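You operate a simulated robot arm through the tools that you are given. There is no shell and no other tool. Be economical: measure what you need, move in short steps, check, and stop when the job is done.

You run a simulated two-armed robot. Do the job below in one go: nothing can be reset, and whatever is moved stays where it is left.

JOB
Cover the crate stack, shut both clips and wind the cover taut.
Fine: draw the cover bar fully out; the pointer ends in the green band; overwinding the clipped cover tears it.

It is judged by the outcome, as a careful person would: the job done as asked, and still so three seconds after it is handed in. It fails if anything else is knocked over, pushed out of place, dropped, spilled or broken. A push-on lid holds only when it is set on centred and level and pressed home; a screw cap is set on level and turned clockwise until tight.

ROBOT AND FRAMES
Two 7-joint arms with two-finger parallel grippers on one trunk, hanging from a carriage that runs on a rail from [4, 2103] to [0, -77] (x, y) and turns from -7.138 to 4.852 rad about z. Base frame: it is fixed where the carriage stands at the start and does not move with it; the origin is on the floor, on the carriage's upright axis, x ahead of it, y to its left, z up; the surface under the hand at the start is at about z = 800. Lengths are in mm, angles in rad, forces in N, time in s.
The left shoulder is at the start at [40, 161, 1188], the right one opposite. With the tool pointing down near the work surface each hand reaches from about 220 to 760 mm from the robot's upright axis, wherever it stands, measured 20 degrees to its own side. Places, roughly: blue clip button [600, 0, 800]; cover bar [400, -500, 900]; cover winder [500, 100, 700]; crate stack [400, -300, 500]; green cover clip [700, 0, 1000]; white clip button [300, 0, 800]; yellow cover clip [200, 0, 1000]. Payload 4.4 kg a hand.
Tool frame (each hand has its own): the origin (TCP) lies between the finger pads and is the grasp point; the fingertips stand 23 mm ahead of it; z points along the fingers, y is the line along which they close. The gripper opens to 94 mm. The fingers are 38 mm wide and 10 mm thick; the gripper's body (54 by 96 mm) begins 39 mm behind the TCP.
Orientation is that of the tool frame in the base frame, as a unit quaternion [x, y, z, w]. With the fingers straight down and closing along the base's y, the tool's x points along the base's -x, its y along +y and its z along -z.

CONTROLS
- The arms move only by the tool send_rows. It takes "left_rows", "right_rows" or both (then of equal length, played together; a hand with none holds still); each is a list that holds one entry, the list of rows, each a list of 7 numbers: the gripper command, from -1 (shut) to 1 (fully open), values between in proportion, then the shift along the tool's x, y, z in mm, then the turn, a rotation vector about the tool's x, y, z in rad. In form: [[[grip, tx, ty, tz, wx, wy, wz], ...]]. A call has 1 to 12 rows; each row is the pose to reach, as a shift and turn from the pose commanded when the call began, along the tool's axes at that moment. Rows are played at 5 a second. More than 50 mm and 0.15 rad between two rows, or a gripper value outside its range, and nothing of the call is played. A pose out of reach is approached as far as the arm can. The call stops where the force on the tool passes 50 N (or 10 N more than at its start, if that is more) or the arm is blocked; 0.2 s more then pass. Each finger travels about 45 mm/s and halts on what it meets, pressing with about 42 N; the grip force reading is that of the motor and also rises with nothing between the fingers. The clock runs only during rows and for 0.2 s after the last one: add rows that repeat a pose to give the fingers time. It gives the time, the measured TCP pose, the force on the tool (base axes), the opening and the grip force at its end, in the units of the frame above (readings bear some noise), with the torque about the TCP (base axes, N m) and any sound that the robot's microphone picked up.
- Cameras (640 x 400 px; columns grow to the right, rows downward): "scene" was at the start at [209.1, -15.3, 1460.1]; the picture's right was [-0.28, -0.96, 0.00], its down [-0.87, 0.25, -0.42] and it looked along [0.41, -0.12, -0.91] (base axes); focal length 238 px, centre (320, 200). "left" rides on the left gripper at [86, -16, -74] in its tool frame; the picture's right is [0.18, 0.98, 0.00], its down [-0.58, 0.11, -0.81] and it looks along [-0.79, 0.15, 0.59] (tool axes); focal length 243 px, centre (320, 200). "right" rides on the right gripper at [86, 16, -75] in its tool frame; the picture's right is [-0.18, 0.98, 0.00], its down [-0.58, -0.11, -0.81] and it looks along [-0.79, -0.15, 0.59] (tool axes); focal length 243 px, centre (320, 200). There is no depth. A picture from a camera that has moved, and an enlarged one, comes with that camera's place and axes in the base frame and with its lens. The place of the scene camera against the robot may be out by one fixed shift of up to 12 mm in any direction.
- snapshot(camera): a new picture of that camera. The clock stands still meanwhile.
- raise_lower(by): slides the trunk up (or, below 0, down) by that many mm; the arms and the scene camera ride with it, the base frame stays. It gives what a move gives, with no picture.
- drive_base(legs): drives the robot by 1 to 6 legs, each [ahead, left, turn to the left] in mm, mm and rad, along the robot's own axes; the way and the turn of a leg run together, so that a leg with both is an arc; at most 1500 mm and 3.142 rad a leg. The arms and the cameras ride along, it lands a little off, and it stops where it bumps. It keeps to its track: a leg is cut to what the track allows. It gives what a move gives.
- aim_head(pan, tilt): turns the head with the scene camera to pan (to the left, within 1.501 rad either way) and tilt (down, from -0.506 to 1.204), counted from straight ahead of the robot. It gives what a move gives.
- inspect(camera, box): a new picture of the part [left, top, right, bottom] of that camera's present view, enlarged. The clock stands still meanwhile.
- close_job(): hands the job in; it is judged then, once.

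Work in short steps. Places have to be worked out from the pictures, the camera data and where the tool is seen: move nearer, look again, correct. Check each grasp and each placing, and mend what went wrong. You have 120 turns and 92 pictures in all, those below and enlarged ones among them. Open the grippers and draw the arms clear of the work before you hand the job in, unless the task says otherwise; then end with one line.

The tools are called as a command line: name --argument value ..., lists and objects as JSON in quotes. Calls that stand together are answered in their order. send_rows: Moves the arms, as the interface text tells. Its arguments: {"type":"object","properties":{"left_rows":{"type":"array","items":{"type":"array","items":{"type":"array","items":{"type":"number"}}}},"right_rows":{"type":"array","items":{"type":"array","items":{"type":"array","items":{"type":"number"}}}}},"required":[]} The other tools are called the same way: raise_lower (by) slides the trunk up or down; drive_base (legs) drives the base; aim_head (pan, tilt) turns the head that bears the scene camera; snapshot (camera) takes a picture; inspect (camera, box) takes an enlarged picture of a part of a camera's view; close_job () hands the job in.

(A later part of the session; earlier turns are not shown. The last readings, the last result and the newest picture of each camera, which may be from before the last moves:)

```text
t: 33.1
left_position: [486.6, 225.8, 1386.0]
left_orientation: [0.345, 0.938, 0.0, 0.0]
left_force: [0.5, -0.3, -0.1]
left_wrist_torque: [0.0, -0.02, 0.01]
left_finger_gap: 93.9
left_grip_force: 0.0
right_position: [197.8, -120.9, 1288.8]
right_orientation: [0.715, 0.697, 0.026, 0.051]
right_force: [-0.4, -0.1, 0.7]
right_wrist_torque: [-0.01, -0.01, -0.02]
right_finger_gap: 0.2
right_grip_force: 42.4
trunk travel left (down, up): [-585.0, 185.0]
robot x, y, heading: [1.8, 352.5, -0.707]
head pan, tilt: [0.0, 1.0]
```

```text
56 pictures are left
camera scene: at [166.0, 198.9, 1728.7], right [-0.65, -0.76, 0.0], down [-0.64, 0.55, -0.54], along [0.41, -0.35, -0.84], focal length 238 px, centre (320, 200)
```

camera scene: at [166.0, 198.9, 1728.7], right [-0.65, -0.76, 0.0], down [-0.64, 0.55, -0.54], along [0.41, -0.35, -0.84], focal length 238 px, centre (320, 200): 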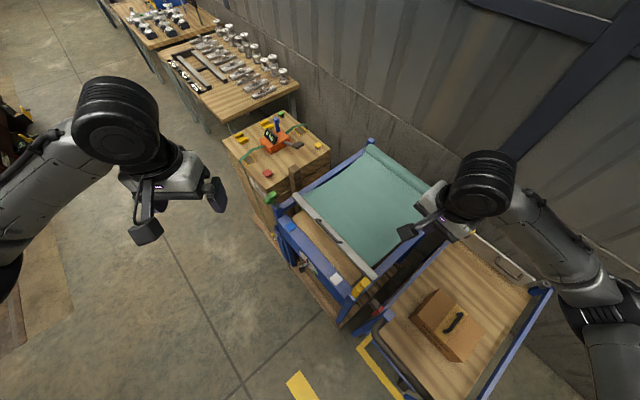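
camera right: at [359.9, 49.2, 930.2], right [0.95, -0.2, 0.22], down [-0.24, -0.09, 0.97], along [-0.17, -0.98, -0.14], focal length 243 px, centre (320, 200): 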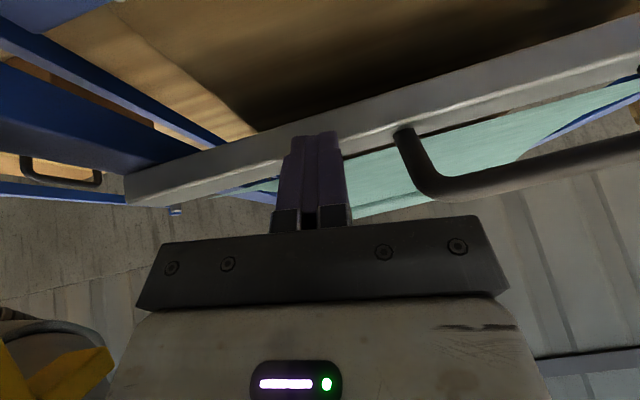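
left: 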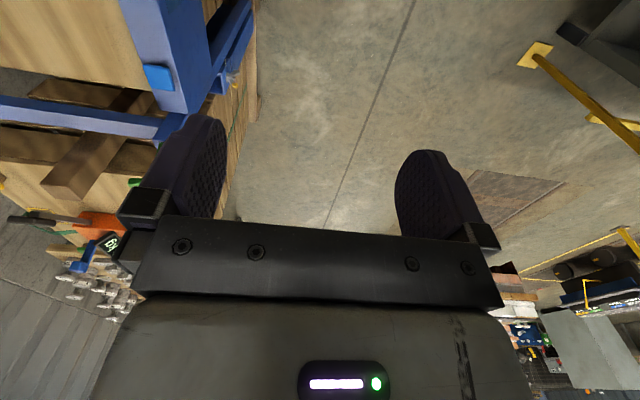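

Box and table look undisturbed; the bar has slipped back ~40 mm. The left arm comes from the free floor side, so I'll use it: park the right hand back, shift the base to y≈450, heading ≈−0.9.

send_rows --right_rows '[[[-1, 0, -44, 0, 0, 0, 0], [-1, 0, -88, 0, 0, 0, 0], [-1, 0, -132, 0, 0, 0, 0], [-1, 0, -172, 0, 0, 0, 0]]]'

drive_base --legs '[[-65, 76, 0], [0, 0, -0.2]]'

snapshot --camera "scene"

```text
t: 34.1
left_position: [486.1, 225.9, 1386.0]
left_orientation: [0.346, 0.938, 0.0, 0.0]
left_force: [-0.3, -0.4, -0.2]
left_wrist_torque: [-0.01, -0.01, 0.01]
left_finger_gap: 93.8
left_grip_force: 0.1
right_position: [25.2, -114.5, 1269.6]
right_orientation: [0.714, 0.697, 0.026, 0.053]
right_force: [-0.3, -0.8, 0.2]
right_wrist_torque: [0.0, 0.01, -0.04]
right_finger_gap: 0.2
right_grip_force: 41.8
trunk travel left (down, up): [-585.0, 185.0]
robot x, y, heading: [3.4, 346.5, -0.71]
head pan, tilt: [0.0, 1.0]
```

```text
t: 36.0
left_position: [453.4, 231.7, 1385.9]
left_orientation: [0.437, 0.899, 0.0, 0.0]
left_force: [0.0, 0.1, 0.6]
left_wrist_torque: [-0.03, 0.02, 0.02]
left_finger_gap: 94.2
left_grip_force: 0.0
right_position: [-66.3, -8.3, 1270.3]
right_orientation: [0.782, 0.621, 0.021, 0.055]
right_force: [0.1, -0.3, -0.4]
right_wrist_torque: [0.01, -0.01, -0.02]
right_finger_gap: 0.2
right_grip_force: 42.7
trunk travel left (down, up): [-585.0, 185.0]
robot x, y, heading: [1.4, 447.6, -0.911]
head pan, tilt: [0.0, 1.0]
```

```text
55 pictures are left
camera scene: at [132.9, 268.3, 1728.7], right [-0.79, -0.62, 0.0], down [-0.52, 0.66, -0.54], along [0.33, -0.43, -0.84], focal length 238 px, centre (320, 200)
```

scene: 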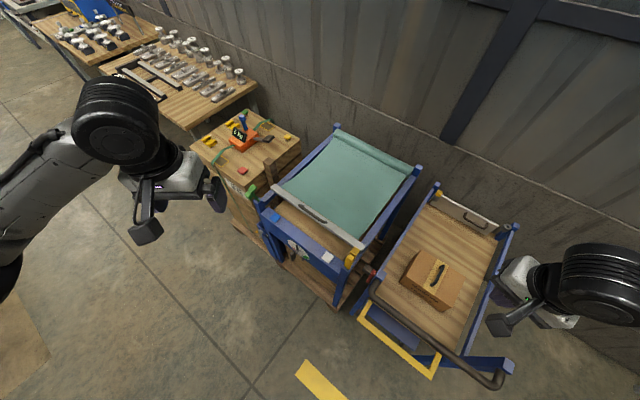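

Good view. I lower the trunk 200 again and zoom on the bar/handle and dial.

raise_lower --by -200

inspect --camera "scene" --box '[230, 170, 390, 290]'

```text
t: 38.1
left_position: [452.7, 232.3, 1187.0]
left_orientation: [0.438, 0.899, 0.0, 0.0]
left_force: [0.2, 0.9, 0.0]
left_wrist_torque: [-0.01, 0.01, -0.04]
left_finger_gap: 94.1
left_grip_force: 0.0
right_position: [-65.5, -8.5, 1069.8]
right_orientation: [0.781, 0.621, 0.02, 0.056]
right_force: [0.3, 0.2, -0.1]
right_wrist_torque: [0.01, 0.01, 0.0]
right_finger_gap: 0.0
right_grip_force: 41.7
trunk travel left (down, up): [-385.0, 385.0]
robot x, y, heading: [2.2, 451.0, -0.907]
head pan, tilt: [0.0, 1.0]
```

```text
3.33 times, centred on (310, 230) of scene
camera zoom: at [133.0, 268.3, 1528.8], right [-0.79, -0.62, 0.0], down [-0.52, 0.66, -0.54], along [0.33, -0.43, -0.84], focal length 794 px, centre (353, 100)
```

zoom: 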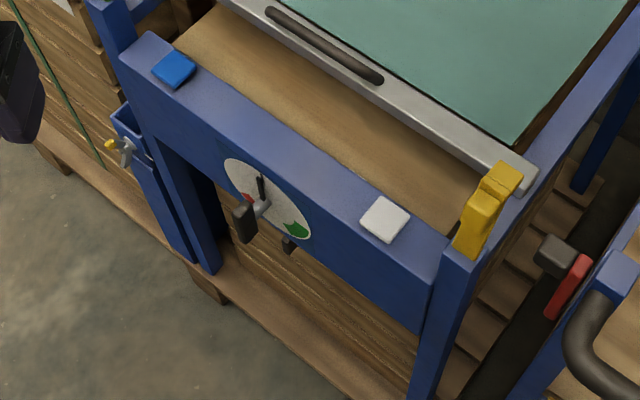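

Handle now at about [432,−76,920]. I bring the left hand over it with partial yaw, half open.

send_rows --left_rows '[[[0.5, -29, -26, 15, 0, 0, -0.09], [0.2, -58, -51, 35, 0, 0, -0.18], [0, -87, -77, 58, 0, 0, -0.27], [0, -116, -103, 80, 0, 0, -0.36], [0, -146, -128, 105, 0, 0, -0.45], [0, -175, -154, 130, 0, 0, -0.54], [0, -204, -180, 158, 0, 0, -0.63], [0, -233, -205, 187, 0, 0, -0.7], [0, -233, -205, 187, 0, 0, -0.7]]]'

snapshot --camera "left"

snapshot --camera "scene"

```text
t: 40.1
left_position: [434.9, -75.5, 998.1]
left_orientation: [0.102, 0.995, 0.0, 0.001]
left_force: [0.6, 0.9, 0.0]
left_wrist_torque: [-0.02, -0.02, 0.01]
left_finger_gap: 47.0
left_grip_force: 0.1
right_position: [-65.5, -9.5, 1070.2]
right_orientation: [0.781, 0.621, 0.021, 0.054]
right_force: [0.7, 0.5, -0.5]
right_wrist_torque: [-0.03, 0.0, -0.03]
right_finger_gap: 0.0
right_grip_force: 42.3
trunk travel left (down, up): [-385.0, 385.0]
robot x, y, heading: [-3.2, 452.7, -0.907]
head pan, tilt: [0.0, 1.0]
```

```text
53 pictures are left
camera left: at [347.2, -75.0, 1073.7], right [0.02, 1.0, 0.0], down [0.59, -0.01, 0.81], along [0.81, -0.02, -0.59], focal length 243 px, centre (320, 200)
```

left: 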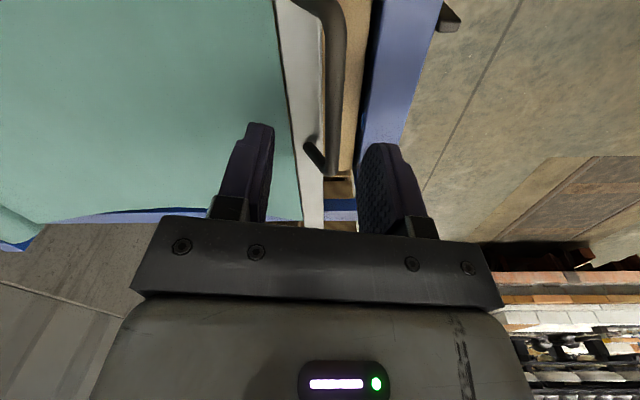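

```text
52 pictures are left
camera scene: at [133.3, 268.9, 1528.7], right [-0.79, -0.62, 0.0], down [-0.52, 0.66, -0.54], along [0.33, -0.42, -0.84], focal length 238 px, centre (320, 200)
```

scene: 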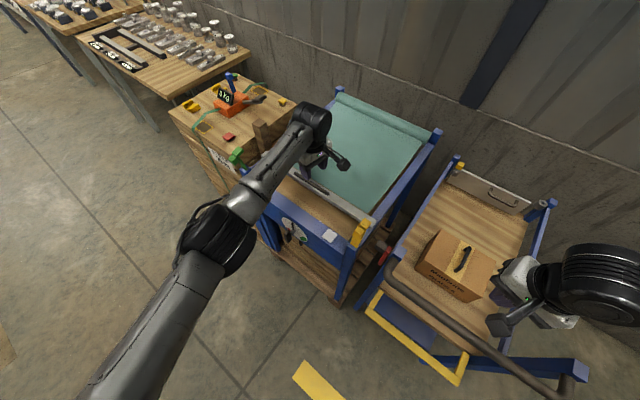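

Rail is at y≈−67 between the fingers. I shift +8 in y, descend to z≈917 and close.

send_rows --left_rows '[[[0, 2, 9, 27, 0, 0, 0], [0, 2, 9, 54, 0, 0, 0], [0, 2, 9, 80, 0, 0, 0], [0, 2, 9, 80, 0, 0, 0], [-1, 2, 9, 80, 0, 0, 0], [-1, 2, 9, 80, 0, 0, 0], [-1, 2, 9, 80, 0, 0, 0], [-1, 2, 9, 80, 0, 0, 0]]]'

```text
t: 41.9
left_position: [435.6, -68.2, 919.0]
left_orientation: [0.102, 0.995, 0.0, 0.0]
left_force: [-1.2, -0.3, -1.2]
left_wrist_torque: [-0.01, -0.16, 1.85]
left_finger_gap: 19.7
left_grip_force: 45.0
right_position: [-65.2, -8.2, 1070.3]
right_orientation: [0.782, 0.621, 0.02, 0.055]
right_force: [0.5, -0.1, -0.2]
right_wrist_torque: [-0.03, -0.01, 0.02]
right_finger_gap: 0.4
right_grip_force: 41.7
trunk travel left (down, up): [-385.0, 385.0]
robot x, y, heading: [2.0, 446.5, -0.909]
head pan, tilt: [0.0, 1.0]
```

Grasped (gap 20 at the skew). Pull +y until the stop.

send_rows --left_rows '[[[-1, 2, 10, 0, 0, 0, 0], [-1, 4, 20, 0, 0, 0, 0], [-1, 6, 29, 0, 0, 0, 0], [-1, 8, 37, 0, 0, 0, 0], [-1, 9, 43, 0, 0, 0, 0], [-1, 10, 48, 0, 0, 0, 0], [-1, 11, 52, 0, 0, 0, 0], [-1, 11, 56, 0, 0, 0, 0]]]'

inspect --camera "scene" --box '[250, 150, 410, 300]'

```text
t: 43.7
left_position: [436.0, -20.9, 919.1]
left_orientation: [0.101, 0.995, -0.006, 0.002]
left_force: [8.2, -27.4, -11.9]
left_wrist_torque: [0.04, 0.15, 2.09]
left_finger_gap: 19.3
left_grip_force: 45.4
right_position: [-65.7, -14.3, 1071.3]
right_orientation: [0.782, 0.621, 0.02, 0.057]
right_force: [-0.3, 0.1, 0.3]
right_wrist_torque: [-0.02, -0.01, 0.0]
right_finger_gap: 0.1
right_grip_force: 41.5
trunk travel left (down, up): [-385.0, 385.0]
robot x, y, heading: [1.4, 444.8, -0.911]
head pan, tilt: [0.0, 1.0]
stopped in row 8 (left hand): the force on the tool passed its limit at 55 N (the readings are from after the stop); the commanded pose is now the measured one
```

```text
2.67 times, centred on (330, 225) of scene
camera zoom: at [133.2, 264.3, 1529.5], right [-0.79, -0.61, 0.0], down [-0.52, 0.66, -0.54], along [0.33, -0.43, -0.84], focal length 635 px, centre (293, 133)
```

zoom: 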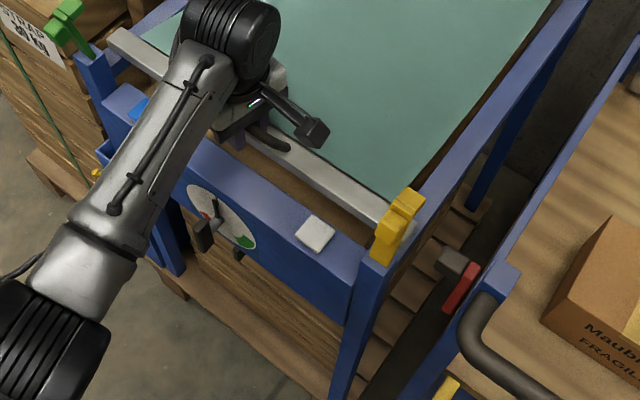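

Same firm stop at −20.9, so the bar is fully out. The yellow clip now stands upright (it was leaning outward), so the clips evidently hinge over by hand. I release, rise, and move the left hand to the +y side of the yellow clip.

send_rows --left_rows '[[[0, 0, 0, 0, 0, 0, 0], [0, 0, 0, 0, 0, 0, 0], [0, 0, 0, -40, 0, 0, 0], [0, 0, 0, -80, 0, 0, 0.1], [-0.5, 0, 2, -120, 0, 0, 0.24], [-1, 30, 10, -150, 0, 0, 0.38], [-1, 65, 15, -160, 0, 0, 0.52], [-1, 105, 22, -160, 0, 0, 0.66], [-1, 145, 30, -160, 0, 0, 0.8], [-1, 185, 36, -160, 0, 0, 0.94], [-1, 225, 45, -160, 0, 0, 1.08], [-1, 225, 60, -160, 0, 0, 1.22]]]'

snapshot --camera "left"

inspect --camera "scene" --box '[250, 150, 410, 300]'

```text
t: 46.3
left_position: [229.1, 91.2, 1075.8]
left_orientation: [0.654, 0.756, 0.0, 0.001]
left_force: [-0.3, -0.4, 0.3]
left_wrist_torque: [-0.05, 0.02, 0.0]
left_finger_gap: 0.0
left_grip_force: 41.4
right_position: [-65.8, -9.1, 1068.6]
right_orientation: [0.782, 0.621, 0.02, 0.054]
right_force: [0.2, 0.0, 1.0]
right_wrist_torque: [0.0, 0.0, 0.0]
right_finger_gap: 0.0
right_grip_force: 42.1
trunk travel left (down, up): [-385.0, 385.0]
robot x, y, heading: [2.8, 446.9, -0.91]
head pan, tilt: [0.0, 1.0]
```

```text
50 pictures are left
camera left: at [199.9, 173.9, 1151.9], right [0.95, 0.32, 0.0], down [0.19, -0.56, 0.81], along [0.26, -0.76, -0.59], focal length 243 px, centre (320, 200)
```

left: 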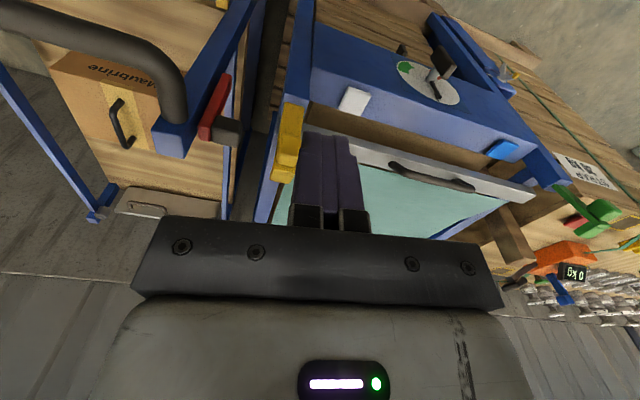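

```text
2.67 times, centred on (330, 225) of scene
camera zoom: at [133.2, 267.9, 1528.7], right [-0.79, -0.62, 0.0], down [-0.52, 0.66, -0.54], along [0.33, -0.43, -0.84], focal length 635 px, centre (293, 133)
```

zoom: 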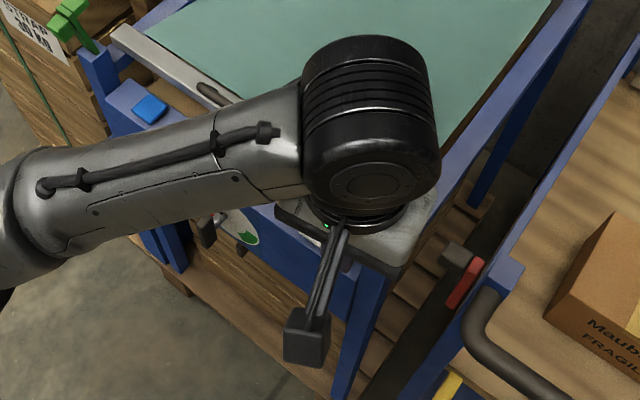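

inspect --camera "left" --box '[220, 60, 380, 220]'

inspect --camera "left" --box '[380, 20, 480, 120]'

```text
2.50 times, centred on (300, 140) of left
camera zoom: at [199.9, 173.9, 1151.9], right [0.95, 0.32, 0.0], down [0.19, -0.56, 0.81], along [0.26, -0.76, -0.59], focal length 606 px, centre (370, 350)
```

zoom: 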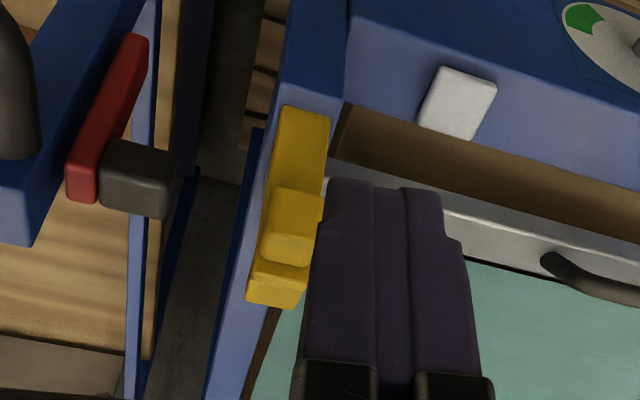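

```text
4.00 times, centred on (430, 70) of left
camera zoom: at [199.9, 173.9, 1151.9], right [0.95, 0.32, 0.0], down [0.19, -0.56, 0.81], along [0.26, -0.76, -0.59], focal length 970 px, centre (-120, 720)
```

zoom: 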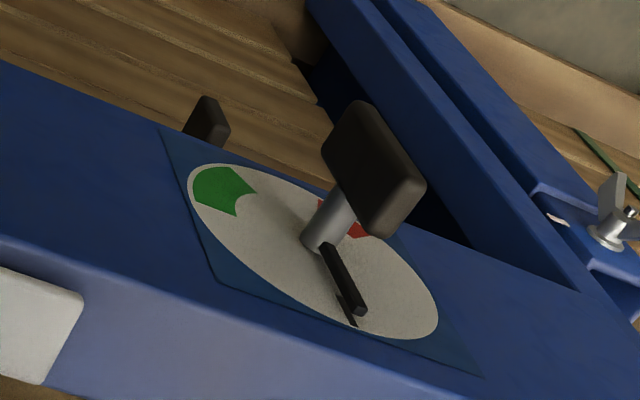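

The yellow clip pivots near [221,8,885] and now leans ~30° toward the bar. I push it over along an arc with closed fingers from the +y side.

send_rows --left_rows '[[[-1, -20, -5, 35, 0, 0, 0], [-1, -40, -10, 70, 0, 0, 0], [-1, -50, -13, 91, 0, 0, 0], [-1, -70, -16, 96, 0, 0, 0], [-1, -89, -19, 101, 0, 0, 0], [-1, -105, -21, 111, 0, 0, 0], [-1, -120, -23, 123, 0, 0, 0], [-1, -127, -24, 134, 0, 0, 0], [-1, -131, -25, 146, 0, 0, 0]]]'

snapshot --camera "left"

```text
t: 48.2
left_position: [220.6, -42.0, 947.2]
left_orientation: [0.656, 0.755, -0.004, 0.003]
left_force: [1.8, 8.0, 17.4]
left_wrist_torque: [0.19, -0.08, 0.01]
left_finger_gap: 0.2
left_grip_force: 42.3
right_position: [-66.1, -8.7, 1069.6]
right_orientation: [0.782, 0.621, 0.02, 0.055]
right_force: [-0.1, -0.3, -0.7]
right_wrist_torque: [0.0, 0.03, 0.01]
right_finger_gap: 0.0
right_grip_force: 41.8
trunk travel left (down, up): [-385.0, 385.0]
robot x, y, heading: [-2.6, 451.7, -0.907]
head pan, tilt: [0.0, 1.0]
stopped in row 9 (left hand): the force on the tool passed its limit at 68 N (the readings are from after the stop); the commanded pose is now the measured one
```

```text
46 pictures are left
camera left: at [192.7, 42.8, 1023.1], right [0.95, 0.32, 0.0], down [0.19, -0.55, 0.81], along [0.26, -0.77, -0.58], focal length 243 px, centre (320, 200)
```

left: 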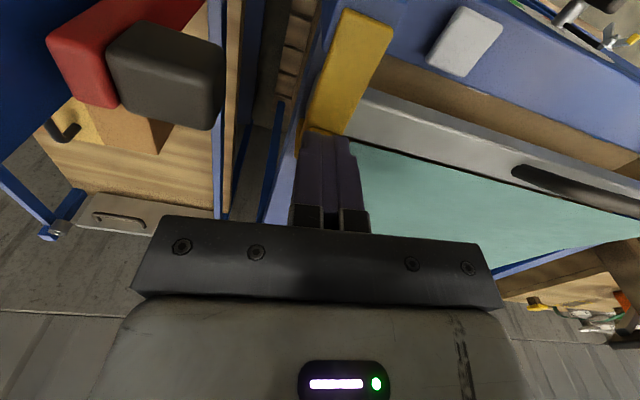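

The clip has swung down; contact stopped at 68 N. I lift a little and look whether it stays.

send_rows --left_rows '[[[-1, 0, 0, -40, 0, 0, 0], [-1, 30, 0, -80, 0, 0, 0], [-1, 70, 0, -110, 0, 0, 0], [-1, 110, 0, -130, 0, 0, 0]]]'

inspect --camera "left" --box '[220, 40, 420, 220]'

snapshot --camera "scene"

```text
t: 49.2
left_position: [202.5, 68.7, 1074.5]
left_orientation: [0.656, 0.755, -0.003, 0.001]
left_force: [-0.1, -0.2, -0.1]
left_wrist_torque: [-0.03, -0.01, 0.0]
left_finger_gap: 0.0
left_grip_force: 42.0
right_position: [-65.3, -6.8, 1070.0]
right_orientation: [0.781, 0.622, 0.02, 0.055]
right_force: [0.0, 0.1, 0.4]
right_wrist_torque: [0.02, 0.0, 0.01]
right_finger_gap: 0.0
right_grip_force: 41.9
trunk travel left (down, up): [-385.0, 385.0]
robot x, y, heading: [0.3, 446.1, -0.909]
head pan, tilt: [0.0, 1.0]
```

```text
2.22 times, centred on (320, 130) of left
camera zoom: at [174.5, 152.7, 1149.9], right [0.95, 0.32, 0.0], down [0.19, -0.55, 0.81], along [0.26, -0.77, -0.59], focal length 539 px, centre (320, 356)
```

zoom: 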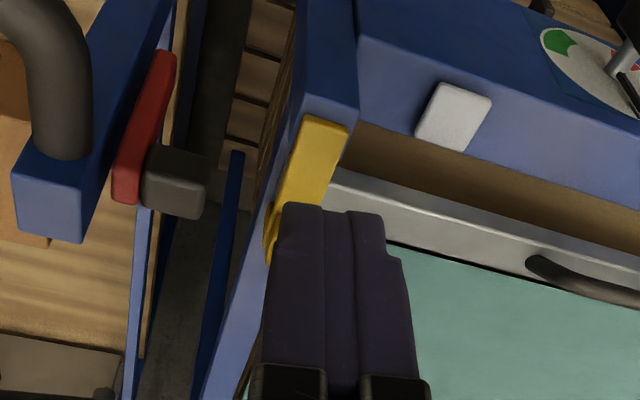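

```text
44 pictures are left
camera scene: at [132.9, 268.4, 1528.6], right [-0.79, -0.62, 0.0], down [-0.52, 0.66, -0.54], along [0.33, -0.43, -0.84], focal length 238 px, centre (320, 200)
```

scene: 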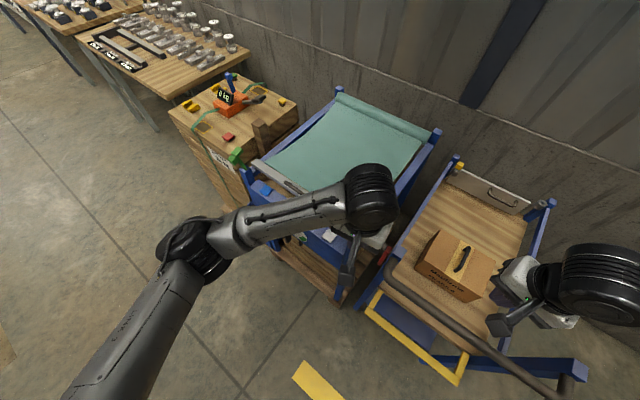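

The clip seems down, but fingers hide it. I move the left hand aside, then drive to y≈250, heading ≈−0.5 so that the green clip is in reach, and look again.

send_rows --left_rows '[[[-1, 18, 39, -16, 0, 0, 0], [-1, 36, 78, -32, 0, 0, 0], [-1, 54, 116, -48, 0, 0, 0], [-1, 72, 154, -64, 0, 0, 0], [-1, 90, 193, -80, 0, 0, 0], [-1, 108, 232, -96, 0, 0, 0], [-1, 125, 270, -110, 0, 0, 0]]]'

drive_base --legs '[[158, -123, 0], [0, 0, 0.4]]'

snapshot --camera "scene"

```text
t: 50.8
left_position: [453.4, 232.1, 1183.5]
left_orientation: [0.657, 0.753, -0.003, 0.002]
left_force: [-0.1, 0.3, 0.6]
left_wrist_torque: [0.01, 0.0, -0.01]
left_finger_gap: 0.0
left_grip_force: 41.9
right_position: [-66.7, -8.4, 1069.5]
right_orientation: [0.781, 0.621, 0.021, 0.054]
right_force: [0.1, 0.4, 0.2]
right_wrist_torque: [-0.02, 0.01, 0.03]
right_finger_gap: 0.0
right_grip_force: 42.0
trunk travel left (down, up): [-385.0, 385.0]
robot x, y, heading: [-0.0, 449.8, -0.907]
head pan, tilt: [0.0, 1.0]
```

```text
t: 53.6
left_position: [502.3, 222.4, 1183.4]
left_orientation: [0.494, 0.87, -0.003, 0.004]
left_force: [-0.3, 0.5, 0.3]
left_wrist_torque: [-0.03, 0.0, 0.0]
left_finger_gap: 0.0
left_grip_force: 41.2
right_position: [115.4, -198.2, 1070.6]
right_orientation: [0.643, 0.764, 0.031, 0.049]
right_force: [0.4, -1.1, 0.4]
right_wrist_torque: [-0.04, 0.02, 0.0]
right_finger_gap: 0.1
right_grip_force: 42.1
trunk travel left (down, up): [-385.0, 385.0]
robot x, y, heading: [0.5, 249.2, -0.509]
head pan, tilt: [0.0, 1.0]
```

```text
43 pictures are left
camera scene: at [191.8, 137.9, 1528.8], right [-0.49, -0.87, 0.0], down [-0.73, 0.41, -0.54], along [0.47, -0.26, -0.84], focal length 238 px, centre (320, 200)
```

scene: 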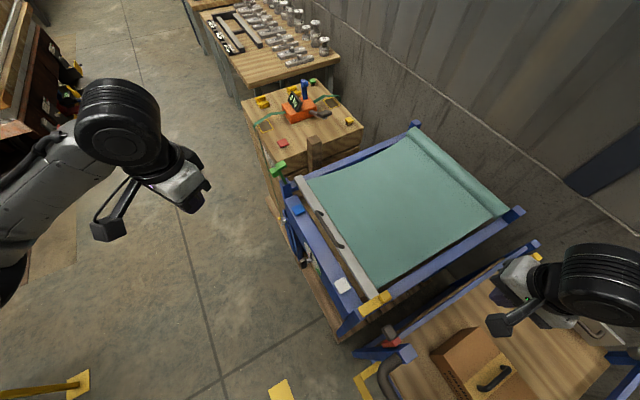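

inspect --camera "scene" --box '[320, 260, 420, 340]'

inspect --camera "scene" --box '[250, 140, 350, 220]'

```text
5.00 times, centred on (370, 300) of scene
camera zoom: at [191.8, 137.9, 1528.8], right [-0.49, -0.87, 0.0], down [-0.73, 0.41, -0.54], along [0.47, -0.26, -0.84], focal length 1191 px, centre (70, -300)
```

zoom: 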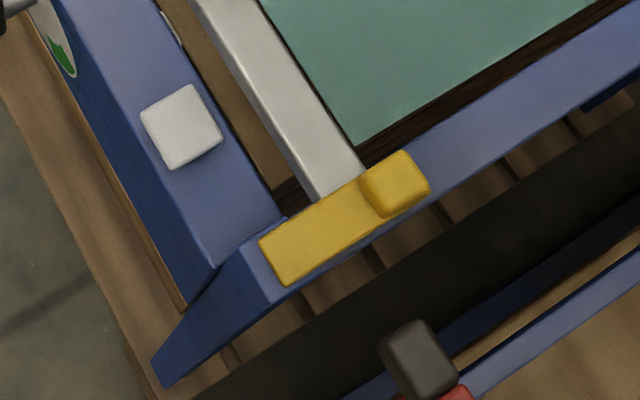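

```text
5.00 times, centred on (300, 180) of scene
camera zoom: at [191.8, 137.9, 1528.8], right [-0.49, -0.87, 0.0], down [-0.73, 0.41, -0.54], along [0.47, -0.26, -0.84], focal length 1191 px, centre (420, 300)
```

zoom: 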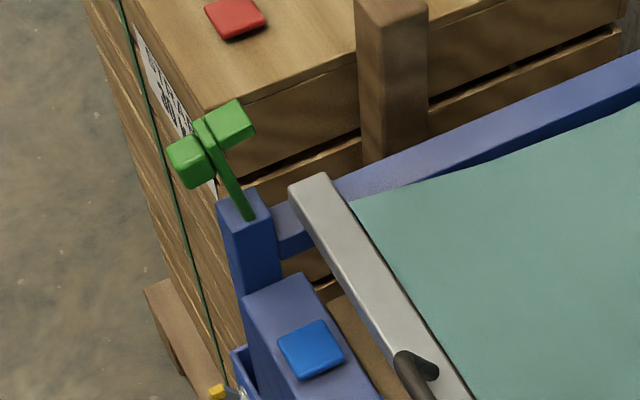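

Yellow clip lies flat across the bar: shut. Now the green one, pivot ≈[669,9,885], head ≈[665,25,970]; I bring the left hand to its +y side.

send_rows --left_rows '[[[-1, -34, 11, 0, 0, 0, 0.09], [-1, -69, 23, 10, 0, 0, 0.18], [-1, -104, 34, 30, 0, 0, 0.27], [-1, -138, 46, 60, 0, 0, 0.36], [-1, -172, 57, 90, 0, 0, 0.45], [-1, -207, 69, 123, 0, 0, 0.54], [-1, -207, 69, 123, 0, 0, 0.54]]]'

snapshot --camera "left"

```text
t: 55.2
left_position: [667.3, 78.2, 1059.6]
left_orientation: [0.708, 0.706, -0.002, 0.004]
left_force: [-0.6, 0.1, -0.7]
left_wrist_torque: [-0.04, 0.02, -0.01]
left_finger_gap: 0.1
left_grip_force: 41.9
right_position: [116.1, -199.0, 1069.7]
right_orientation: [0.643, 0.764, 0.031, 0.051]
right_force: [0.5, 0.1, -0.2]
right_wrist_torque: [0.01, -0.01, 0.0]
right_finger_gap: 0.2
right_grip_force: 41.9
trunk travel left (down, up): [-385.0, 385.0]
robot x, y, heading: [1.4, 249.5, -0.509]
head pan, tilt: [0.0, 1.0]
```

```text
40 pictures are left
camera left: at [650.2, 164.9, 1136.3], right [0.98, 0.18, 0.0], down [0.1, -0.58, 0.81], along [0.15, -0.8, -0.58], focal length 243 px, centre (320, 200)
```

left: 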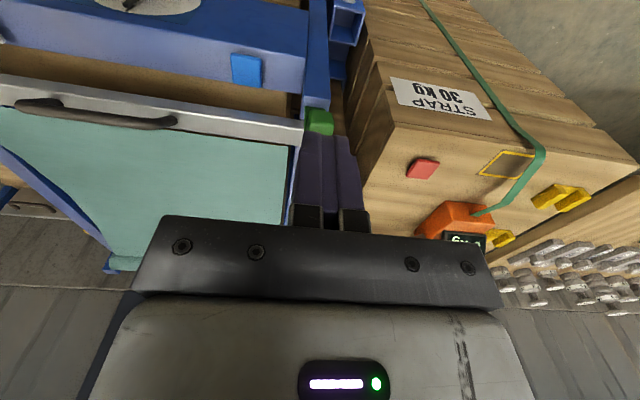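

Green pad's outer face is at y≈47. I descend at y≈85 and push over along the same arc.

send_rows --left_rows '[[[-1, 7, 2, 38, 0, 0, 0], [-1, 7, 3, 75, 0, 0, 0], [-1, -15, 3, 75, 0, 0, 0], [-1, -35, 3, 75, 0, 0, 0], [-1, -56, 3, 78, 0, 0, 0], [-1, -78, 3, 83, 0, 0, 0], [-1, -95, 3, 94, 0, 0, 0], [-1, -109, 3, 105, 0, 0, 0], [-1, -116, 3, 113, 0, 0, 0], [-1, -120, 3, 121, 0, 0, 0], [-1, -122, 3, 129, 0, 0, 0]]]'

snapshot --camera "left"

```text
t: 57.6
left_position: [662.2, -29.5, 949.1]
left_orientation: [0.708, 0.706, -0.002, 0.004]
left_force: [0.4, -0.3, -0.7]
left_wrist_torque: [0.0, -0.01, 0.01]
left_finger_gap: 0.1
left_grip_force: 42.0
left hand out of reach, approached as far as the arm can: row 8, 9, 10, 11
right_position: [116.4, -198.6, 1069.6]
right_orientation: [0.643, 0.764, 0.031, 0.05]
right_force: [-0.2, 0.5, 0.1]
right_wrist_torque: [0.0, 0.03, 0.04]
right_finger_gap: 0.0
right_grip_force: 42.1
trunk travel left (down, up): [-385.0, 385.0]
robot x, y, heading: [-0.0, 248.1, -0.51]
head pan, tilt: [0.0, 1.0]
```

```text
39 pictures are left
camera left: at [645.4, 57.3, 1023.6], right [0.98, 0.18, 0.0], down [0.11, -0.57, 0.81], along [0.15, -0.8, -0.58], focal length 243 px, centre (320, 200)
```

left: 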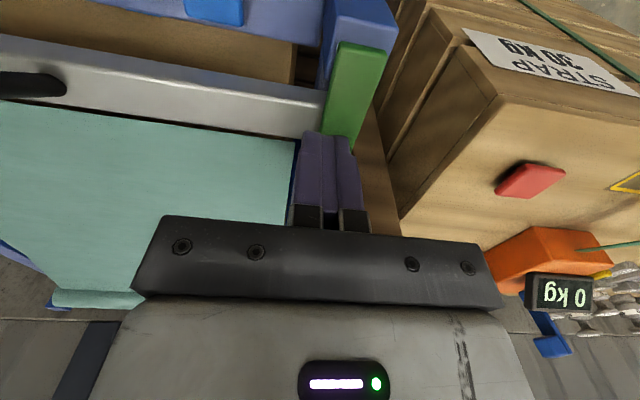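

The arm ran out of reach with the clip almost down. I lift back, drive the base ~120 mm in −y, and finish from there.

send_rows --left_rows '[[[-1, 5, 0, -40, 0, 0, 0], [-1, 20, 0, -80, 0, 0, 0], [-1, 50, 0, -120, 0, 0, 0]]]'

drive_base --legs '[[59, -105, 0]]'

inspect --camera "scene" --box '[220, 120, 380, 220]'

snapshot --camera "left"

```text
t: 58.4
left_position: [663.2, 24.0, 1068.3]
left_orientation: [0.707, 0.707, -0.001, 0.005]
left_force: [0.5, 0.2, -0.8]
left_wrist_torque: [-0.01, -0.03, 0.0]
left_finger_gap: 0.0
left_grip_force: 41.7
right_position: [116.4, -197.3, 1068.7]
right_orientation: [0.643, 0.764, 0.031, 0.049]
right_force: [0.8, 0.4, -0.8]
right_wrist_torque: [-0.03, 0.0, 0.0]
right_finger_gap: 0.0
right_grip_force: 42.2
trunk travel left (down, up): [-385.0, 385.0]
robot x, y, heading: [0.5, 249.3, -0.509]
head pan, tilt: [0.0, 1.0]
```

```text
t: 59.6
left_position: [663.2, -97.7, 1067.6]
left_orientation: [0.708, 0.707, -0.002, 0.004]
left_force: [-0.5, -0.4, -0.2]
left_wrist_torque: [-0.03, 0.02, 0.0]
left_finger_gap: 0.0
left_grip_force: 41.9
right_position: [115.4, -318.3, 1070.4]
right_orientation: [0.643, 0.764, 0.031, 0.049]
right_force: [0.0, -0.5, 0.1]
right_wrist_torque: [0.04, -0.03, 0.0]
right_finger_gap: 0.0
right_grip_force: 42.5
trunk travel left (down, up): [-385.0, 385.0]
robot x, y, heading: [-1.9, 131.6, -0.513]
head pan, tilt: [0.0, 1.0]
```

```text
4.00 times, centred on (300, 170) of scene
camera zoom: at [191.4, 17.9, 1528.8], right [-0.49, -0.87, 0.0], down [-0.73, 0.41, -0.54], along [0.47, -0.26, -0.84], focal length 953 px, centre (400, 320)
```

zoom: 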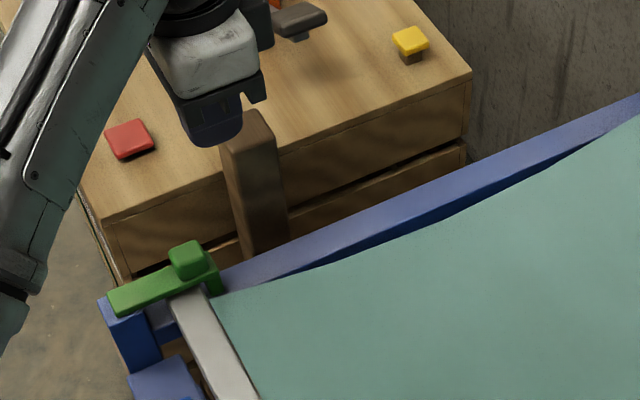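

```text
37 pictures are left
camera left: at [646.3, -10.3, 1143.6], right [0.98, 0.18, 0.0], down [0.11, -0.57, 0.81], along [0.15, -0.8, -0.58], focal length 243 px, centre (320, 200)
```

left: 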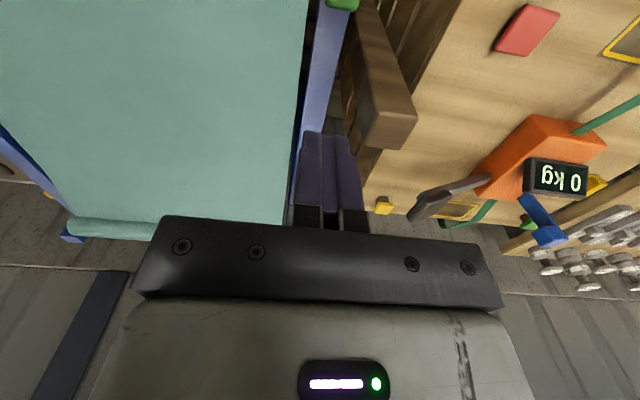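

Green clip lies nearly flat on the bar. A brown post stands at about [729,−134,965], so I stay at y≈−50 and press straight down on the pad.

send_rows --left_rows '[[[-1, 24, 2, 0, 0, 0, 0], [-1, 48, 4, 0, 0, 0, 0], [-1, 48, 4, 40, 0, 0, 0], [-1, 48, 4, 80, 0, 0, 0], [-1, 48, 4, 105, 0, 0, 0], [-1, 48, 4, 115, 0, 0, 0], [-1, 48, 4, 121, 0, 0, 0], [-1, 48, 4, 127, 0, 0, 0], [-1, 48, 4, 133, 0, 0, 0], [-1, 48, 4, 139, 0, 0, 0], [-1, 48, 4, 145, 0, 0, 0]]]'

```text
t: 61.5
left_position: [669.4, -50.6, 946.8]
left_orientation: [0.708, 0.706, -0.002, 0.008]
left_force: [-6.7, 5.4, 13.1]
left_wrist_torque: [0.21, 0.15, 0.04]
left_finger_gap: 0.0
left_grip_force: 41.6
right_position: [115.8, -317.3, 1069.7]
right_orientation: [0.643, 0.764, 0.031, 0.049]
right_force: [-0.1, -0.2, 0.3]
right_wrist_torque: [0.0, 0.0, 0.01]
right_finger_gap: 0.0
right_grip_force: 42.1
trunk travel left (down, up): [-385.0, 385.0]
robot x, y, heading: [1.4, 129.7, -0.507]
head pan, tilt: [0.0, 1.0]
stopped in row 9 (left hand): the force on the tool passed its limit at 59 N (the readings are from after the stop); the commanded pose is now the measured one
```

Stopped at the same height as the yellow one did (947): shut. I lift away and drive back to y≈450, heading −0.9 for the winder.

send_rows --left_rows '[[[-1, 0, 0, -40, 0, 0, 0], [-1, 0, 0, -80, 0, 0, 0], [-1, 45, 0, -120, 0, 0, 0], [-1, 90, -20, -150, 0, 0, 0], [-1, 135, -50, -160, 0, 0, 0]]]'

drive_base --legs '[[-156, 279, 0], [0, 0, -0.4]]'

snapshot --camera "scene"

snapshot --camera "left"

```text
refused: row 3 steps farther than a row can; nothing moved
```

```text
t: 64.8
left_position: [545.4, 19.8, 945.1]
left_orientation: [0.835, 0.55, -0.006, 0.007]
left_force: [-0.4, -0.2, -0.1]
left_wrist_torque: [-0.02, -0.01, 0.0]
left_finger_gap: 0.1
left_grip_force: 41.8
right_position: [-66.0, -11.5, 1070.5]
right_orientation: [0.782, 0.621, 0.02, 0.055]
right_force: [-0.2, 0.5, 0.9]
right_wrist_torque: [0.01, -0.01, 0.02]
right_finger_gap: 0.1
right_grip_force: 42.0
trunk travel left (down, up): [-385.0, 385.0]
robot x, y, heading: [4.0, 445.6, -0.91]
head pan, tilt: [0.0, 1.0]
```

```text
36 pictures are left
camera scene: at [132.4, 264.8, 1528.7], right [-0.79, -0.61, 0.0], down [-0.52, 0.66, -0.54], along [0.33, -0.43, -0.84], focal length 238 px, centre (320, 200)
```

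scene: 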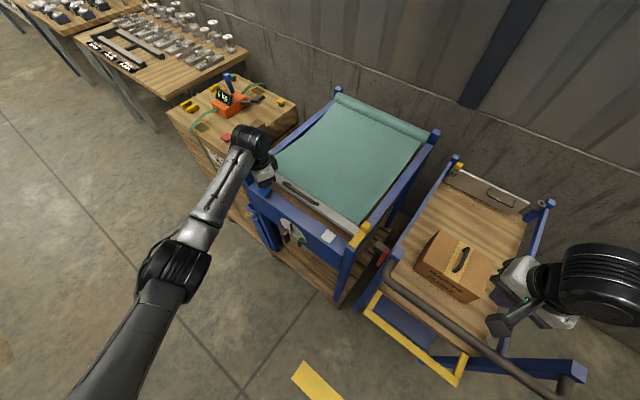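

```text
35 pictures are left
camera left: at [564.2, 105.4, 1021.0], right [0.98, -0.22, 0.0], down [-0.13, -0.56, 0.82], along [-0.18, -0.8, -0.58], focal length 243 px, centre (320, 200)
```

left: 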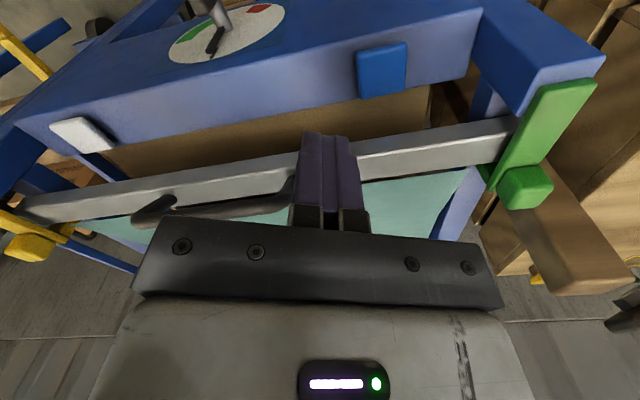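

That row was refused, yet the drive went ahead with the hand low; luckily both clips are still seen lying over the bar. Now I lift, and move the left hand out in front of the dial, un-yawing it.

send_rows --left_rows '[[[-1, 0, 0, -35, 0, 0, 0], [-1, 0, 0, -75, 0, 0, 0], [-1, 25, -28, -75, 0, 0, -0.06], [-1, 55, -60, -70, 0, 0, -0.13], [-1, 85, -94, -60, 0, 0, -0.2], [-1, 115, -128, -40, 0, 0, -0.27], [-1, 146, -162, -10, 0, 0, -0.34], [-1, 177, -190, 10, 0, 0, -0.4], [-1, 177, -197, 45, 0, 0, -0.4]]]'

snapshot --camera "left"

```text
refused: row 7 steps farther than a row can; nothing moved
```

```text
34 pictures are left
camera left: at [564.2, 105.4, 1021.0], right [0.98, -0.22, 0.0], down [-0.13, -0.56, 0.82], along [-0.18, -0.8, -0.58], focal length 243 px, centre (320, 200)
```

left: 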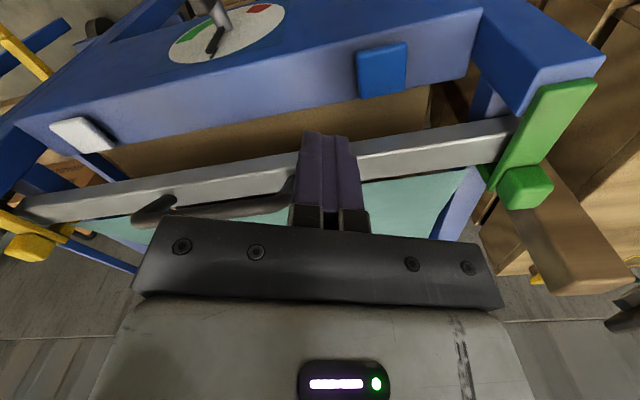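

Step too long; I make smaller steps.

send_rows --left_rows '[[[-1, 0, 0, -35, 0, 0, 0], [-1, 0, 0, -75, 0, 0, 0], [-1, 25, -28, -80, 0, 0, -0.06], [-1, 52, -58, -78, 0, 0, -0.13], [-1, 80, -89, -70, 0, 0, -0.2], [-1, 108, -120, -55, 0, 0, -0.27], [-1, 134, -150, -35, 0, 0, -0.34], [-1, 158, -176, -8, 0, 0, -0.4], [-1, 177, -197, 20, 0, 0, -0.4], [-1, 177, -197, 45, 0, 0, -0.4]]]'

snapshot --camera "left"

```text
t: 67.0
left_position: [434.1, 258.9, 895.6]
left_orientation: [0.708, 0.706, -0.006, 0.006]
left_force: [-0.6, 0.1, -0.4]
left_wrist_torque: [0.03, 0.02, 0.03]
left_finger_gap: 0.0
left_grip_force: 42.3
right_position: [-68.0, -11.8, 1071.0]
right_orientation: [0.782, 0.621, 0.021, 0.054]
right_force: [0.3, 0.1, -0.4]
right_wrist_torque: [0.03, 0.0, 0.0]
right_finger_gap: 0.0
right_grip_force: 41.6
trunk travel left (down, up): [-385.0, 385.0]
robot x, y, heading: [1.8, 443.2, -0.91]
head pan, tilt: [0.0, 1.0]
```

```text
33 pictures are left
camera left: at [417.7, 346.0, 971.3], right [0.98, 0.18, 0.0], down [0.11, -0.57, 0.82], along [0.14, -0.8, -0.58], focal length 243 px, centre (320, 200)
```

left: 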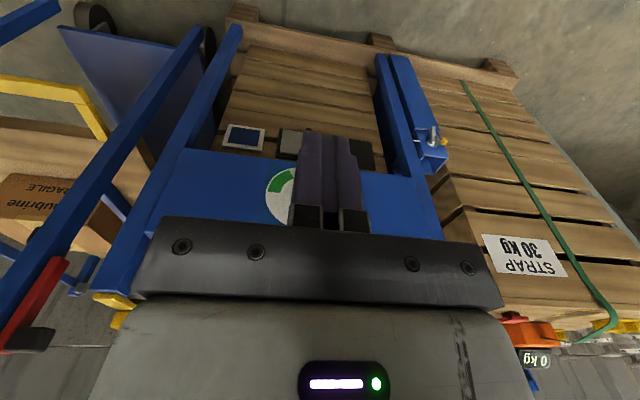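

Fingers hide the key. I open the gripper and pitch the hand to horizontal (pointing −y), lowering to z≈765.

send_rows --left_rows '[[[-0.5, 0, 0, 10, 0, -0.143, 0], [0, 0, 0, 20, 0, -0.286, 0], [0.5, 0, 0, 30, 0, -0.429, 0], [0.7, 0, 0, 42, 0, -0.572, 0], [0.7, 0, 0, 54, 0, -0.715, 0], [0.7, 0, 0, 66, 0, -0.858, 0], [0.7, 0, 0, 78, 0, -1.0, 0], [0.7, 0, 0, 90, 0, -1.143, 0], [0.7, 0, 0, 102, 0, -1.286, 0], [0.7, 0, 0, 115, 0, -1.43, 0], [0.7, 0, 0, 130, 0, -1.57, 0]]]'

snapshot --camera "left"

snapshot --camera "scene"

```text
t: 69.4
left_position: [433.8, 254.3, 766.4]
left_orientation: [-0.497, -0.495, 0.506, -0.503]
left_force: [0.4, 0.5, 0.5]
left_wrist_torque: [-0.02, 0.0, 0.02]
left_finger_gap: 80.1
left_grip_force: 0.0
right_position: [-68.0, -11.9, 1070.1]
right_orientation: [0.782, 0.621, 0.02, 0.055]
right_force: [-0.1, -0.4, 0.6]
right_wrist_torque: [-0.01, 0.02, 0.03]
right_finger_gap: 0.0
right_grip_force: 42.0
trunk travel left (down, up): [-385.0, 385.0]
robot x, y, heading: [3.0, 442.5, -0.905]
head pan, tilt: [0.0, 1.0]
```

```text
32 pictures are left
camera left: at [417.0, 328.2, 680.7], right [0.98, -0.01, -0.18], down [0.11, 0.82, 0.57], along [0.15, -0.58, 0.8], focal length 243 px, centre (320, 200)
```

left: 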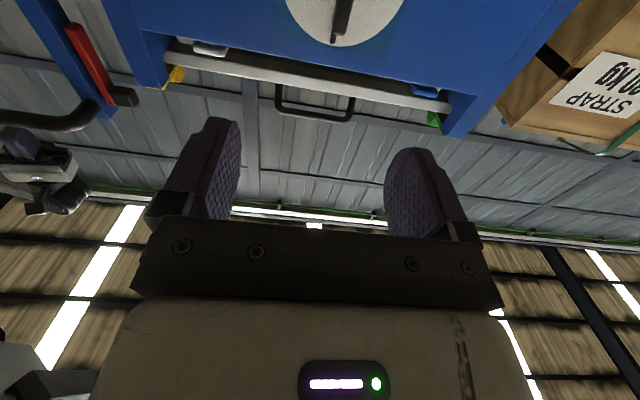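

```text
31 pictures are left
camera scene: at [132.3, 264.6, 1528.8], right [-0.79, -0.61, 0.0], down [-0.52, 0.66, -0.54], along [0.33, -0.43, -0.84], focal length 238 px, centre (320, 200)
```

scene: 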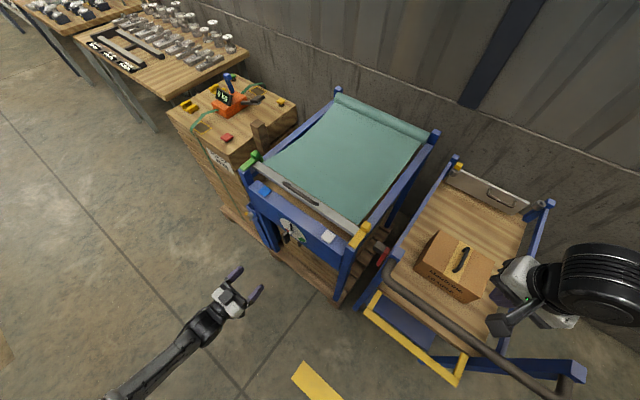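

Excellent pose and an unobstructed scene view. Zoom on dial and clips.

inspect --camera "scene" --box '[265, 205, 325, 255]'

inspect --camera "scene" --box '[230, 140, 390, 260]'

inspect --camera "left" --box '[260, 0, 420, 100]'

```text
8.00 times, centred on (295, 230) of scene
camera zoom: at [132.3, 264.6, 1528.8], right [-0.79, -0.61, 0.0], down [-0.52, 0.66, -0.54], along [0.33, -0.43, -0.84], focal length 1906 px, centre (520, -40)
```

zoom: 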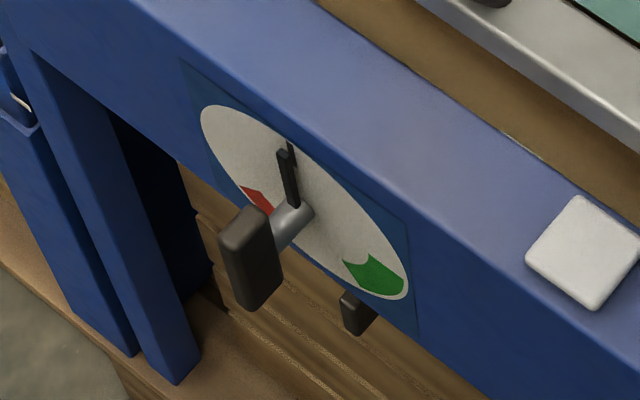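

```text
3.33 times, centred on (310, 200) of scene
camera zoom: at [132.3, 264.6, 1528.8], right [-0.79, -0.61, 0.0], down [-0.52, 0.66, -0.54], along [0.33, -0.43, -0.84], focal length 794 px, centre (353, 200)
```

zoom: 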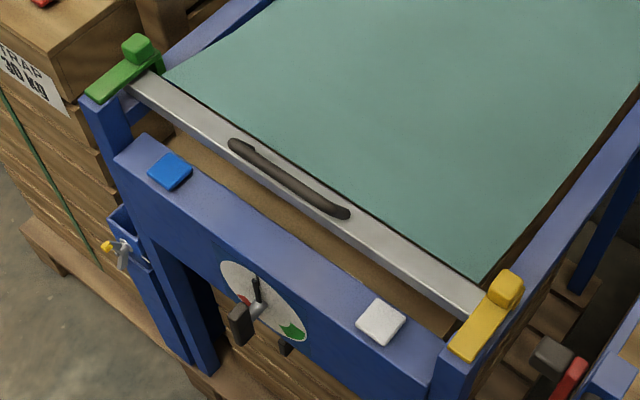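

```text
4.00 times, centred on (340, 50) of left
camera zoom: at [417.0, 328.2, 680.7], right [0.98, -0.01, -0.18], down [0.11, 0.82, 0.57], along [0.15, -0.58, 0.8], focal length 970 px, centre (240, 800)
```

zoom: 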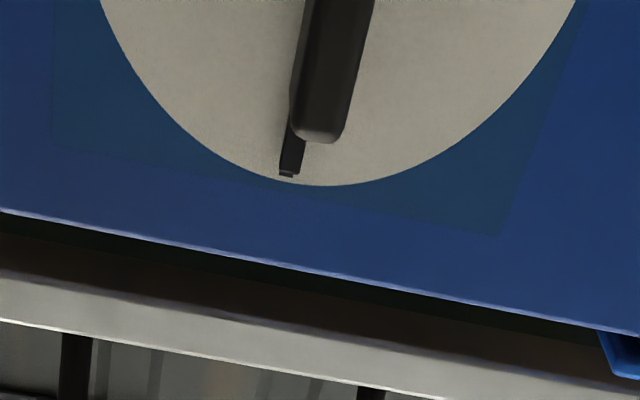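

Both clips are shut, pointer at 0°, green ≈95–153° clockwise (centre ≈124°), red ≈225°. To locate the key precisely I pitch the hand down 0.45 for a better wrist view.

send_rows --left_rows '[[[0, 0, 0, 0, 0, 0.15, 0], [0, 0, 0, 0, 0, 0.3, 0], [-0.1, 0, 0, 0, 0, 0.45, 0], [-0.1, 0, 0, 0, 0, 0.45, 0]]]'

snapshot --camera "left"

```text
t: 70.4
left_position: [433.0, 255.8, 768.2]
left_orientation: [0.598, 0.595, -0.38, 0.379]
left_force: [-1.2, 0.1, -0.4]
left_wrist_torque: [-0.02, 0.01, -0.04]
left_finger_gap: 42.3
left_grip_force: 0.1
right_position: [-67.7, -10.7, 1069.5]
right_orientation: [0.782, 0.621, 0.02, 0.055]
right_force: [0.4, 0.4, 0.2]
right_wrist_torque: [0.0, 0.01, -0.02]
right_finger_gap: 0.0
right_grip_force: 41.9
trunk travel left (down, up): [-385.0, 385.0]
robot x, y, heading: [1.6, 443.1, -0.914]
head pan, tilt: [0.0, 1.0]
```

```text
27 pictures are left
camera left: at [417.8, 360.2, 722.2], right [0.98, 0.07, -0.17], down [0.11, 0.48, 0.87], along [0.14, -0.87, 0.47], focal length 243 px, centre (320, 200)
```

left: 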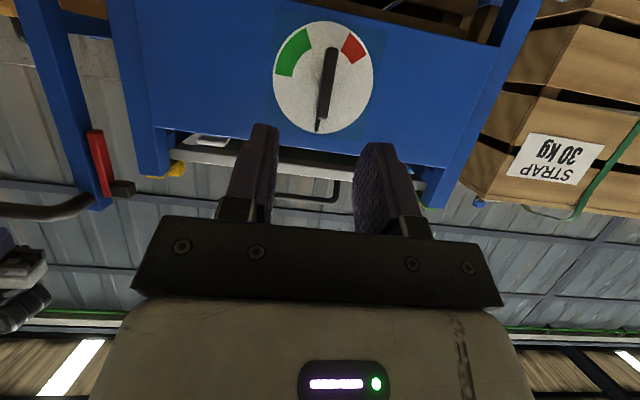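

Clear view: dial centre ≈[447,25,734], key paddle ≈[449,57,732], vertical. I level the hand again and come to y≈120 in front of it.

send_rows --left_rows '[[[-0.1, -6, 4, 34, 0, -0.11, 0], [-0.1, -13, 8, 69, 0, -0.22, 0], [-0.1, -20, 12, 104, 0, -0.33, 0], [-0.1, -26, 16, 138, 0, -0.45, 0], [-0.1, -26, 16, 138, 0, -0.45, 0]]]'

snapshot --camera "left"

inspect --camera "scene" --box '[245, 195, 345, 275]'

```text
t: 71.6
left_position: [450.6, 122.1, 733.7]
left_orientation: [-0.497, -0.495, 0.505, -0.503]
left_force: [0.1, 0.4, -0.7]
left_wrist_torque: [-0.01, 0.0, 0.0]
left_finger_gap: 42.0
left_grip_force: 0.1
right_position: [-66.3, -11.0, 1068.5]
right_orientation: [0.781, 0.621, 0.021, 0.054]
right_force: [-0.1, 0.8, -0.5]
right_wrist_torque: [0.0, -0.04, 0.0]
right_finger_gap: 0.1
right_grip_force: 42.4
trunk travel left (down, up): [-385.0, 385.0]
robot x, y, heading: [1.3, 448.3, -0.914]
head pan, tilt: [0.0, 1.0]
```

```text
26 pictures are left
camera left: at [434.4, 193.8, 647.2], right [0.98, -0.01, -0.18], down [0.11, 0.81, 0.57], along [0.15, -0.58, 0.8], focal length 243 px, centre (320, 200)
```

left: 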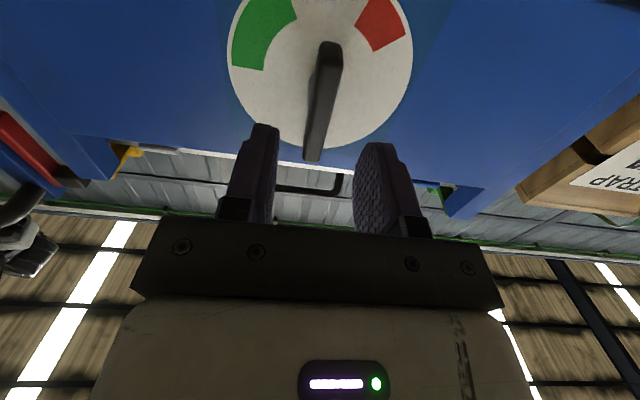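

```text
5.00 times, centred on (295, 235) of scene
camera zoom: at [132.8, 265.6, 1528.6], right [-0.79, -0.61, 0.0], down [-0.52, 0.66, -0.54], along [0.33, -0.43, -0.84], focal length 1191 px, centre (445, 25)
```

zoom: 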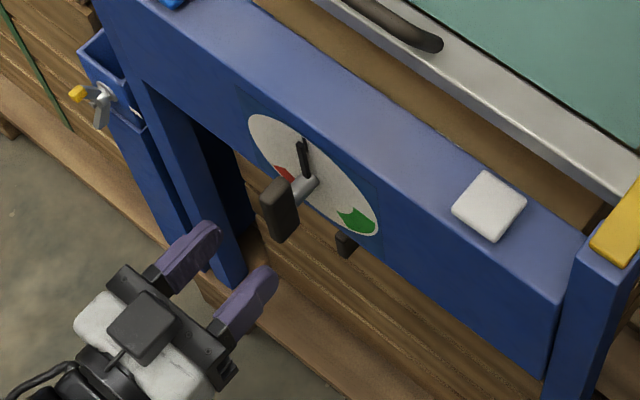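

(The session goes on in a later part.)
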